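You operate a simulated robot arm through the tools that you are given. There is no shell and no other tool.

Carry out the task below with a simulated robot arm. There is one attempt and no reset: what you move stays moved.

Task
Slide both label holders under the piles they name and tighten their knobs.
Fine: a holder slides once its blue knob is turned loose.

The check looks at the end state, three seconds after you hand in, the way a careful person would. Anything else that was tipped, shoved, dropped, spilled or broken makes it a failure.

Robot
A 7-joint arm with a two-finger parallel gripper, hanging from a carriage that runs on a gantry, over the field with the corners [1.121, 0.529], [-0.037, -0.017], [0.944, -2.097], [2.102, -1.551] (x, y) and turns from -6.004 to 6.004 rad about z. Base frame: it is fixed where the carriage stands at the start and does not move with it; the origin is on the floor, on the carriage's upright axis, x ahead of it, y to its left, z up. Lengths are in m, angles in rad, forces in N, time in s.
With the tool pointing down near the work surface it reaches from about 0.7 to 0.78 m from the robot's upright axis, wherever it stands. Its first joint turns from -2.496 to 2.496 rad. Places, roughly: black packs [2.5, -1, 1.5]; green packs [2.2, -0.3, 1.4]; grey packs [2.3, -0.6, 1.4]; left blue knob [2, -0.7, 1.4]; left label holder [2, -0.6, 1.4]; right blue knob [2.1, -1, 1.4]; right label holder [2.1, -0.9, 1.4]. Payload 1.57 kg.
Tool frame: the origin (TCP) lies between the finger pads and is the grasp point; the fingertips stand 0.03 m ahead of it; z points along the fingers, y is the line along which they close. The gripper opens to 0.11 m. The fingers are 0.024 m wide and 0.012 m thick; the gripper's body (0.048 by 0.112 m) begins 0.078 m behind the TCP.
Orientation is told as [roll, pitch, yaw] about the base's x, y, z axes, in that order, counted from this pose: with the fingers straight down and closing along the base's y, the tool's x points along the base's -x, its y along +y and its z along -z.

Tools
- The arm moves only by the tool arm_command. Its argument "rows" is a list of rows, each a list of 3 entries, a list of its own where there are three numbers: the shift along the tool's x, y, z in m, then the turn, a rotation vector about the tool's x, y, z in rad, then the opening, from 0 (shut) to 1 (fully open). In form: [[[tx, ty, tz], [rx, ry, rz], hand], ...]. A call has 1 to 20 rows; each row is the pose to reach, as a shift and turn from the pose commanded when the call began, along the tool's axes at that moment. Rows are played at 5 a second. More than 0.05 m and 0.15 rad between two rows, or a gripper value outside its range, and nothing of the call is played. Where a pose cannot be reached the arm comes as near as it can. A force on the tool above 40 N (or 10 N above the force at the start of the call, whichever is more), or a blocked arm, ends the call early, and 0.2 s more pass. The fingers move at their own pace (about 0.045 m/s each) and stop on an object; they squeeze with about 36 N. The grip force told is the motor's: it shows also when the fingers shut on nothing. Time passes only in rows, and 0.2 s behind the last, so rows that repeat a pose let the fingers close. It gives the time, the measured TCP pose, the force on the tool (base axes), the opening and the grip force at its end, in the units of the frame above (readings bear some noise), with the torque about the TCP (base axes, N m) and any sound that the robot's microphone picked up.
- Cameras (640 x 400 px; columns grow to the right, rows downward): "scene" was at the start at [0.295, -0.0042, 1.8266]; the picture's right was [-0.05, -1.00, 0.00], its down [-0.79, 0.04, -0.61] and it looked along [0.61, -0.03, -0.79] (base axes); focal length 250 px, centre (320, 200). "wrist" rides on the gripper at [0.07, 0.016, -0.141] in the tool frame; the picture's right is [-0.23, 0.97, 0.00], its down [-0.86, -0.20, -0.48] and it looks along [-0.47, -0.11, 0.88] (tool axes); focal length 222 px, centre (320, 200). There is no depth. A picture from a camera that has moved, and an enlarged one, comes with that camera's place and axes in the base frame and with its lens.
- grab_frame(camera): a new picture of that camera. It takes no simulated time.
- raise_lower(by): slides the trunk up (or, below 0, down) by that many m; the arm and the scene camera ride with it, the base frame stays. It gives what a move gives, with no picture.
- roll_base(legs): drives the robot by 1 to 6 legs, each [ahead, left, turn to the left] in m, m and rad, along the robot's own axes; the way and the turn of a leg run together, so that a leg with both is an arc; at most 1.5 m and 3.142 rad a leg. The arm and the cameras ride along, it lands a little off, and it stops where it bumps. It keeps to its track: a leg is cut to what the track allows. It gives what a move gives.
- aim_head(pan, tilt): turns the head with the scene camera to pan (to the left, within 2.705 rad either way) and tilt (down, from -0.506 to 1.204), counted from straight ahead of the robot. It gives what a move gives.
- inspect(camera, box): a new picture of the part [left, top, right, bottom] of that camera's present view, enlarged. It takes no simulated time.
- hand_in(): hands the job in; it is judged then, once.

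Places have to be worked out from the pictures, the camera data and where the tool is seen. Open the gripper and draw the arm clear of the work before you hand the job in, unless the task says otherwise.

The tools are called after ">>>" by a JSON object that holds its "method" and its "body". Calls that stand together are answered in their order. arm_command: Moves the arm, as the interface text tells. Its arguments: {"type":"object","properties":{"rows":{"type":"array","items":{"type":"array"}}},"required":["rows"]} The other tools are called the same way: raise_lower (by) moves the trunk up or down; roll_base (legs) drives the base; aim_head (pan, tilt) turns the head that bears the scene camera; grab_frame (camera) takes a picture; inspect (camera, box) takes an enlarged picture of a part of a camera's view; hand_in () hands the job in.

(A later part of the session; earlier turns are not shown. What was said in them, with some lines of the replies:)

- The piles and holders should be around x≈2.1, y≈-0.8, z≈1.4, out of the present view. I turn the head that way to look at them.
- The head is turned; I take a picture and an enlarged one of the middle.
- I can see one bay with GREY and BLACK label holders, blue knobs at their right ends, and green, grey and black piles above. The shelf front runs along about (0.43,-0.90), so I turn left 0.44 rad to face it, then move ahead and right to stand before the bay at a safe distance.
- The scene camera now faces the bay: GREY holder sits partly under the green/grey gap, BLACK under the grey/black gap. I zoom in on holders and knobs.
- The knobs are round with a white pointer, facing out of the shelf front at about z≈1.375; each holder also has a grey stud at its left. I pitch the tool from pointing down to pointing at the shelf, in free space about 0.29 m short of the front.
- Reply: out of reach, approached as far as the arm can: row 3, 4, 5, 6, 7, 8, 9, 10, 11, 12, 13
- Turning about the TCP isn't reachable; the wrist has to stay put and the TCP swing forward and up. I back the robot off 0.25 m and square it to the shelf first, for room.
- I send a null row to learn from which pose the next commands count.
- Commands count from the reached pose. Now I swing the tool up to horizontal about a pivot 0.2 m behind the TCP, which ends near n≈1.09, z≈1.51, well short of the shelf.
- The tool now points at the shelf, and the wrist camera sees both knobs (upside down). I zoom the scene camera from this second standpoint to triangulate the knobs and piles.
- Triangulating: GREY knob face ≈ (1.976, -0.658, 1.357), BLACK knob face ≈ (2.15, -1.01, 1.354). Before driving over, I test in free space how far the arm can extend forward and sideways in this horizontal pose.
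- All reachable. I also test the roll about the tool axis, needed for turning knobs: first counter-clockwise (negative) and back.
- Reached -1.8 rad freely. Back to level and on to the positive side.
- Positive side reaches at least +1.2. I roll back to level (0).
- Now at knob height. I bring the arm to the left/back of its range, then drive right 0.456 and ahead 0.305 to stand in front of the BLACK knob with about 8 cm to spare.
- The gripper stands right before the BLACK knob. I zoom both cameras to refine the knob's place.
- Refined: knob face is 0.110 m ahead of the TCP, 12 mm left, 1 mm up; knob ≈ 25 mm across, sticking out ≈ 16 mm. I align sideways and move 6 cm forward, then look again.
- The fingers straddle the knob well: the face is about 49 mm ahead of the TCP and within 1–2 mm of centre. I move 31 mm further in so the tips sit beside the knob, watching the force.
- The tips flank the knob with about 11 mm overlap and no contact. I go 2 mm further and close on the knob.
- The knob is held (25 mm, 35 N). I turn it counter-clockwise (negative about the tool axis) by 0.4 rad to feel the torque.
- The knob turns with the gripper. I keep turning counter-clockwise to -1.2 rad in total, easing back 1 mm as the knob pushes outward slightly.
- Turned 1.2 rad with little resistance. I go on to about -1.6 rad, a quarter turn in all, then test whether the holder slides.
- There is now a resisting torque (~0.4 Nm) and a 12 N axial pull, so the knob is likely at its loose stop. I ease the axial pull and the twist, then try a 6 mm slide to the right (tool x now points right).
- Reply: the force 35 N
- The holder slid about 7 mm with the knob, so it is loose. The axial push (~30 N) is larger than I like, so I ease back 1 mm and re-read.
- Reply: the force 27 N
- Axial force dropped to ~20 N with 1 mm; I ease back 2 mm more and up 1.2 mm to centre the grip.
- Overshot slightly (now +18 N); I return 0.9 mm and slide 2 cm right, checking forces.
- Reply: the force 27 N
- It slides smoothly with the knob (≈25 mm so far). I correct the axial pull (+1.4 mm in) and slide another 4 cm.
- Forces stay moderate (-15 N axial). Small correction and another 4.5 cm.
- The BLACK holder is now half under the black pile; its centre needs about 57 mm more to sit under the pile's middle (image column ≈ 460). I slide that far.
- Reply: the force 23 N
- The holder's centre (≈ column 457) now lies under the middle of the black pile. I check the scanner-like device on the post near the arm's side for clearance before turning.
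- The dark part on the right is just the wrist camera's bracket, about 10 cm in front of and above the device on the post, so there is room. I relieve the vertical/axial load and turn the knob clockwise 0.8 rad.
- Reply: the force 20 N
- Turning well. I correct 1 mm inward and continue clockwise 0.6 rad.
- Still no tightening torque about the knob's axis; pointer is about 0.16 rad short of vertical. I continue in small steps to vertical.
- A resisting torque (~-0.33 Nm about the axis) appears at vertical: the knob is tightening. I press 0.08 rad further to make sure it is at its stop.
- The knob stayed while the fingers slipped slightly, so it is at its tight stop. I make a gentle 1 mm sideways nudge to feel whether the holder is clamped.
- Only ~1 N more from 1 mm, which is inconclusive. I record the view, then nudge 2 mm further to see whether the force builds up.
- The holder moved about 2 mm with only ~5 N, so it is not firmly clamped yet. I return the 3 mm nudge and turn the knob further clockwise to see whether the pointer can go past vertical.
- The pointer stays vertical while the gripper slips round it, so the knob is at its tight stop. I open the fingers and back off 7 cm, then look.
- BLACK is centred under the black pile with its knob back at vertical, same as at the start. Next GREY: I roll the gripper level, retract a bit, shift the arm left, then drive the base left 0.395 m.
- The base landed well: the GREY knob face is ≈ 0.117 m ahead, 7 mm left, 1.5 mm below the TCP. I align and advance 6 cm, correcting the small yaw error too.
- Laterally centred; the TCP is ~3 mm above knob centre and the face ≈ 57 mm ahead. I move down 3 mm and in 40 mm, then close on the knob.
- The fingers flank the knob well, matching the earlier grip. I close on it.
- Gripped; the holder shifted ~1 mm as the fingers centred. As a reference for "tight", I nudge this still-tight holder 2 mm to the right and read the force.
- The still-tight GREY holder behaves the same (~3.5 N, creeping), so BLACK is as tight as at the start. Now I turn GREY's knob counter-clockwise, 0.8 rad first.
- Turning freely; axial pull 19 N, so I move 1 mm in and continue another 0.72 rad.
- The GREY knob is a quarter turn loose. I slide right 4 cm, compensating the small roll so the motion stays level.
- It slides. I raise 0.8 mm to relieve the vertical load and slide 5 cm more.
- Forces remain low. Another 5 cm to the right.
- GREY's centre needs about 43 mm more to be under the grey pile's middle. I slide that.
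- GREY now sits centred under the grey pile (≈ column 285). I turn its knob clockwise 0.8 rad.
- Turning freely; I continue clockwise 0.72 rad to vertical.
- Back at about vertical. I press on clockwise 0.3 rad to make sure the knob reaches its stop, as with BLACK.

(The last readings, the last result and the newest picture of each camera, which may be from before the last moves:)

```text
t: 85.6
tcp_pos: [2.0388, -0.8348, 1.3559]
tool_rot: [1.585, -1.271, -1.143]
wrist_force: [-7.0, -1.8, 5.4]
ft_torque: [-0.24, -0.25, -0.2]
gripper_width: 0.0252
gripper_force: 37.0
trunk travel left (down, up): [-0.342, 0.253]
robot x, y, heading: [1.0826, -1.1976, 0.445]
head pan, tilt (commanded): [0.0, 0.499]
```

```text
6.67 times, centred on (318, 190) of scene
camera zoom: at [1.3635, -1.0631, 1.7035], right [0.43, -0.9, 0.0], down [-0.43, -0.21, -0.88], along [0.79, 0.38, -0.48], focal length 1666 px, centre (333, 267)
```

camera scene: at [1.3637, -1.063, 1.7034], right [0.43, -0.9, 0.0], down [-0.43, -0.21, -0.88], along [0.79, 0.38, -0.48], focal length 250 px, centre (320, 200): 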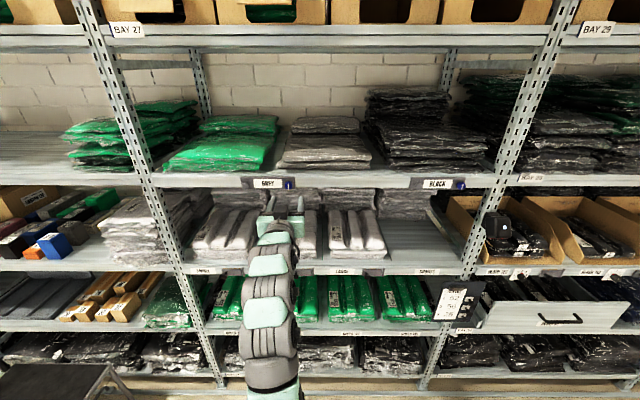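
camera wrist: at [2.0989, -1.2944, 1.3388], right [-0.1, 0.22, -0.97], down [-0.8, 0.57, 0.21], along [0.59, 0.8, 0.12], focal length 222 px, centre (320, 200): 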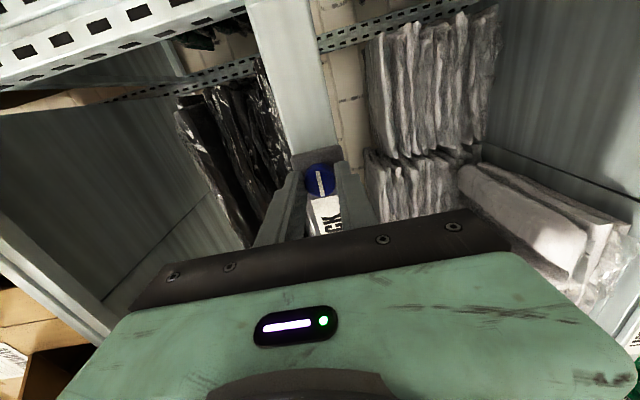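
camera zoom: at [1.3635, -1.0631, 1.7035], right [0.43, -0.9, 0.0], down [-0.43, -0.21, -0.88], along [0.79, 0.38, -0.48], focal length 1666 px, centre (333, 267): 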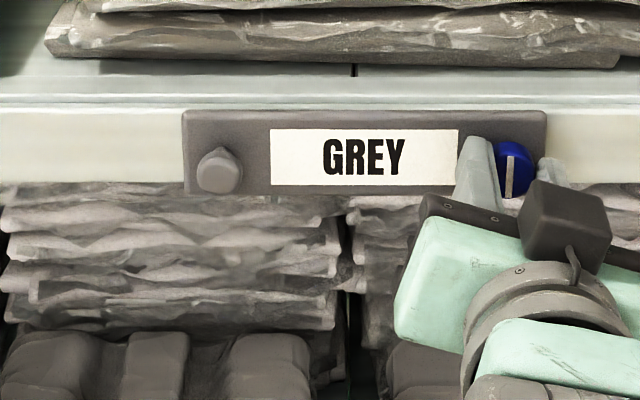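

The knob has stopped at vertical and the fingers slip at ~0.32 Nm: tight. I open and back off 8 cm.

>>> {"method": "arm_command", "body": {"rows": [[[0, 0, 0], [0, 0, 0], 0.3], [[0, 0, 0], [0, 0, 0], 0.5], [[0, 0, 0], [0, 0, 0], 0.6], [[0, 0, 0], [0, 0, 0], 0.6], [[0, 0, -0.02], [0, 0, 0], 0.6], [[0, 0, -0.05], [0, 0, 0], 0.6], [[0, 0, -0.08], [0, 0, 0], 0.6], [[0, 0, -0.08], [0, 0, -0.12], 0.6], [[0, 0, -0.08], [0, 0, -0.24], 0.6], [[0, 0, -0.08], [0, 0, -0.3], 0.6]]}}

>>> {"method": "roll_base", "body": {"legs": [[-0.3, 0, 0]]}}

>>> {"method": "grab_frame", "body": {"camera": "scene"}}

>>> {"method": "inspect", "body": {"camera": "scene", "box": [260, 120, 500, 270]}}

>>> {"method": "inspect", "body": {"camera": "wrist", "box": [0, 0, 640, 400]}}

```text
t: 87.8
tcp_pos: [1.9675, -0.8688, 1.3553]
tool_rot: [-1.813, -1.57, 2.254]
wrist_force: [-0.3, -0.2, 0.4]
ft_torque: [-0.05, 0.0, 0.0]
gripper_width: 0.066
gripper_force: 0.1
trunk travel left (down, up): [-0.342, 0.253]
robot x, y, heading: [1.087, -1.1982, 0.441]
head pan, tilt (commanded): [0.0, 0.499]
```

```text
t: 89.8
tcp_pos: [1.6954, -0.9972, 1.3545]
tool_rot: [3.033, -1.574, -2.592]
wrist_force: [-0.8, -0.2, 0.4]
ft_torque: [-0.02, 0.0, 0.0]
gripper_width: 0.0659
gripper_force: 0.0
trunk travel left (down, up): [-0.342, 0.253]
robot x, y, heading: [0.8153, -1.3307, 0.447]
head pan, tilt (commanded): [0.0, 0.499]
```

```text
taken
camera scene: at [1.0924, -1.1923, 1.7034], right [0.43, -0.9, 0.0], down [-0.43, -0.21, -0.88], along [0.79, 0.38, -0.48], focal length 250 px, centre (320, 200)
```

scene: 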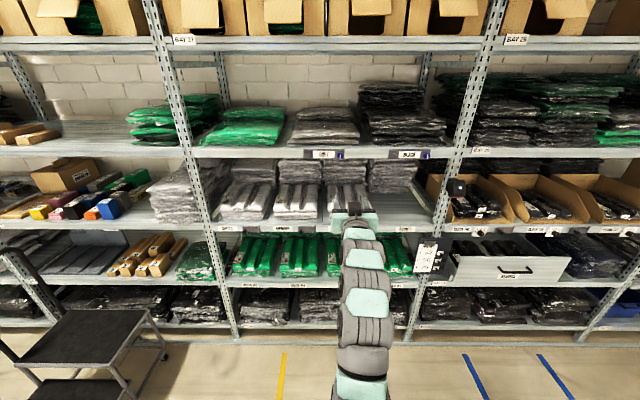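

```text
2.67 times, centred on (380, 195) of scene
camera zoom: at [1.0924, -1.1923, 1.7034], right [0.43, -0.9, 0.0], down [-0.43, -0.21, -0.88], along [0.79, 0.38, -0.48], focal length 666 px, centre (160, 213)
```

zoom: 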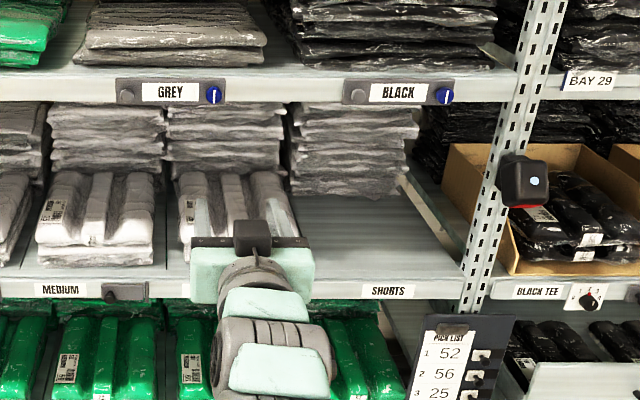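

```text
1.00 times, centred on (320, 200) of wrist (not enlarged: the box is as wide or as high as the picture)
camera zoom: at [1.5596, -1.0432, 1.2855], right [-0.42, 0.88, 0.23], down [-0.35, -0.39, 0.85], along [0.84, 0.28, 0.47], focal length 222 px, centre (320, 200)
```

zoom: 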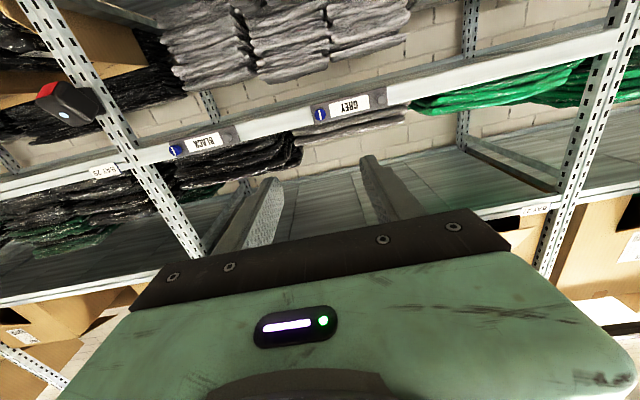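

Both holders now sit under their piles and nothing else appears disturbed. I zoom in on each holder for the knob pointers.

>>> {"method": "inspect", "body": {"camera": "scene", "box": [295, 130, 375, 180]}}

>>> {"method": "inspect", "body": {"camera": "scene", "box": [375, 130, 455, 180]}}

>>> {"method": "inspect", "body": {"camera": "wrist", "box": [140, 60, 460, 260]}}

```text
8.00 times, centred on (335, 155) of scene
camera zoom: at [1.0924, -1.1923, 1.7034], right [0.43, -0.9, 0.0], down [-0.43, -0.21, -0.88], along [0.79, 0.38, -0.48], focal length 1999 px, centre (200, 560)
```

zoom: 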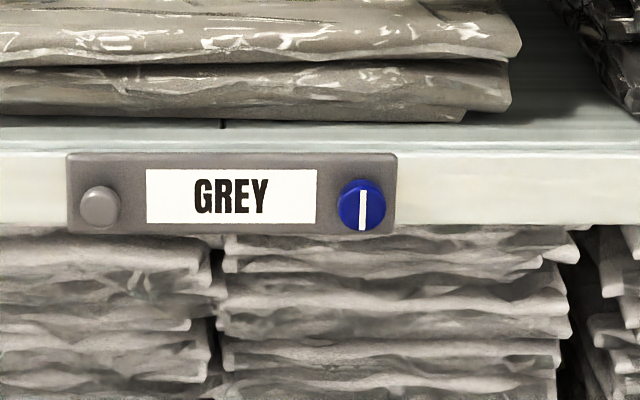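

```text
8.00 times, centred on (415, 155) of scene
camera zoom: at [1.0924, -1.1923, 1.7034], right [0.43, -0.9, 0.0], down [-0.43, -0.21, -0.88], along [0.79, 0.38, -0.48], focal length 1999 px, centre (-440, 560)
```

zoom: 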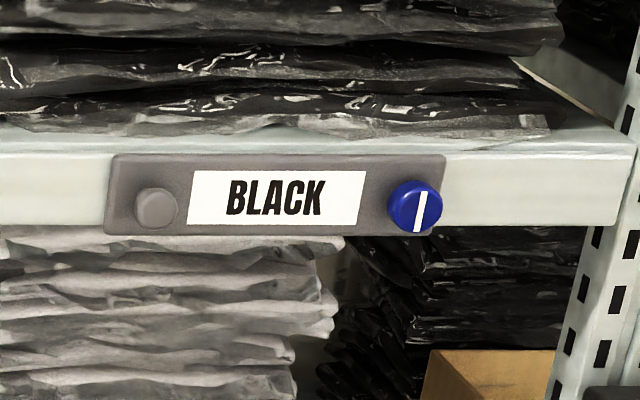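

```text
2.00 times, centred on (300, 160) of wrist
camera zoom: at [1.5596, -1.0432, 1.2855], right [-0.42, 0.88, 0.23], down [-0.35, -0.39, 0.85], along [0.84, 0.28, 0.47], focal length 444 px, centre (360, 280)
```

zoom: 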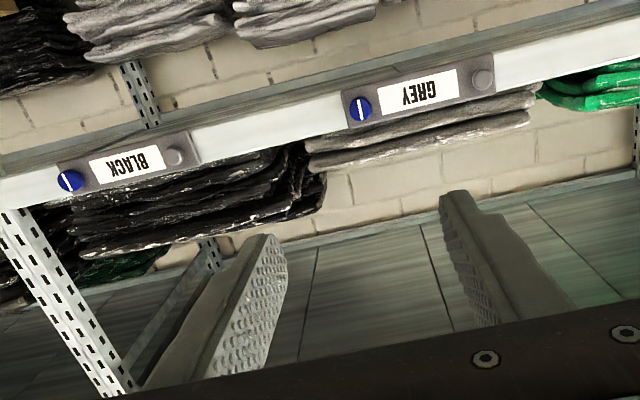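

Both pointers are vertical as at the start, holders level and under their piles. I open the gripper fully in this clear position.

>>> {"method": "arm_command", "body": {"rows": [[[0, 0, 0], [0, 0, 0], 0.8], [[0, 0, 0], [0, 0, 0], 1.0], [[0, 0, 0], [0, 0, 0], 1.0], [[0, 0, 0], [0, 0, 0], 1.0]]}}

>>> {"method": "grab_frame", "body": {"camera": "scene"}}

```text
t: 90.8
tcp_pos: [1.6961, -0.9974, 1.355]
tool_rot: [3.131, -1.571, -2.69]
wrist_force: [0.3, 0.5, -0.2]
ft_torque: [-0.02, 0.02, 0.02]
gripper_width: 0.1099
gripper_force: 0.1
trunk travel left (down, up): [-0.342, 0.253]
robot x, y, heading: [0.81, -1.3258, 0.445]
head pan, tilt (commanded): [0.0, 0.499]
```

```text
taken
camera scene: at [1.0923, -1.1924, 1.7034], right [0.43, -0.9, 0.0], down [-0.43, -0.21, -0.88], along [0.79, 0.38, -0.48], focal length 250 px, centre (320, 200)
```

scene: 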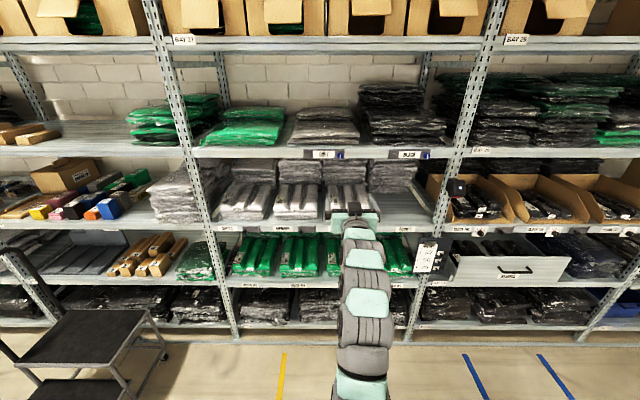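

The gripper is open and the arm stands well clear of the shelf. GREY and BLACK are under their piles, the knobs are tight and nothing else has moved, so I hand in.

>>> {"method": "hand_in", "body": {}}

```text
The job is handed in.
```

Both label holders are under the piles they name, and both knobs are turned back to their stops. I have handed the job in, and no verdict has come back yet.

- **Position:** BLACK slid about 17 cm and GREY about 18 cm to the right. Each is centred under its pile to within roughly half a centimetre, judging from the pictures.
- **Knobs:** Both pointers are vertical again, as they were at the start. When I kept turning clockwise, the fingers slipped around each knob instead of turning it, so I take both to be at their tight stops.
- **Tightness:** With its knob at the stop, the BLACK holder still crept about 2 mm under roughly 5 N of sideways push. GREY did the same under about 3.5 N before I had loosened it. BLACK is therefore about as tight as GREY was at the start, and neither is clamped hard. I did not repeat the push on GREY after tightening it.
- **Rest of the scene:** The pictures show nothing else moved. The gripper is open, and the arm is about 45 cm back from the shelf.
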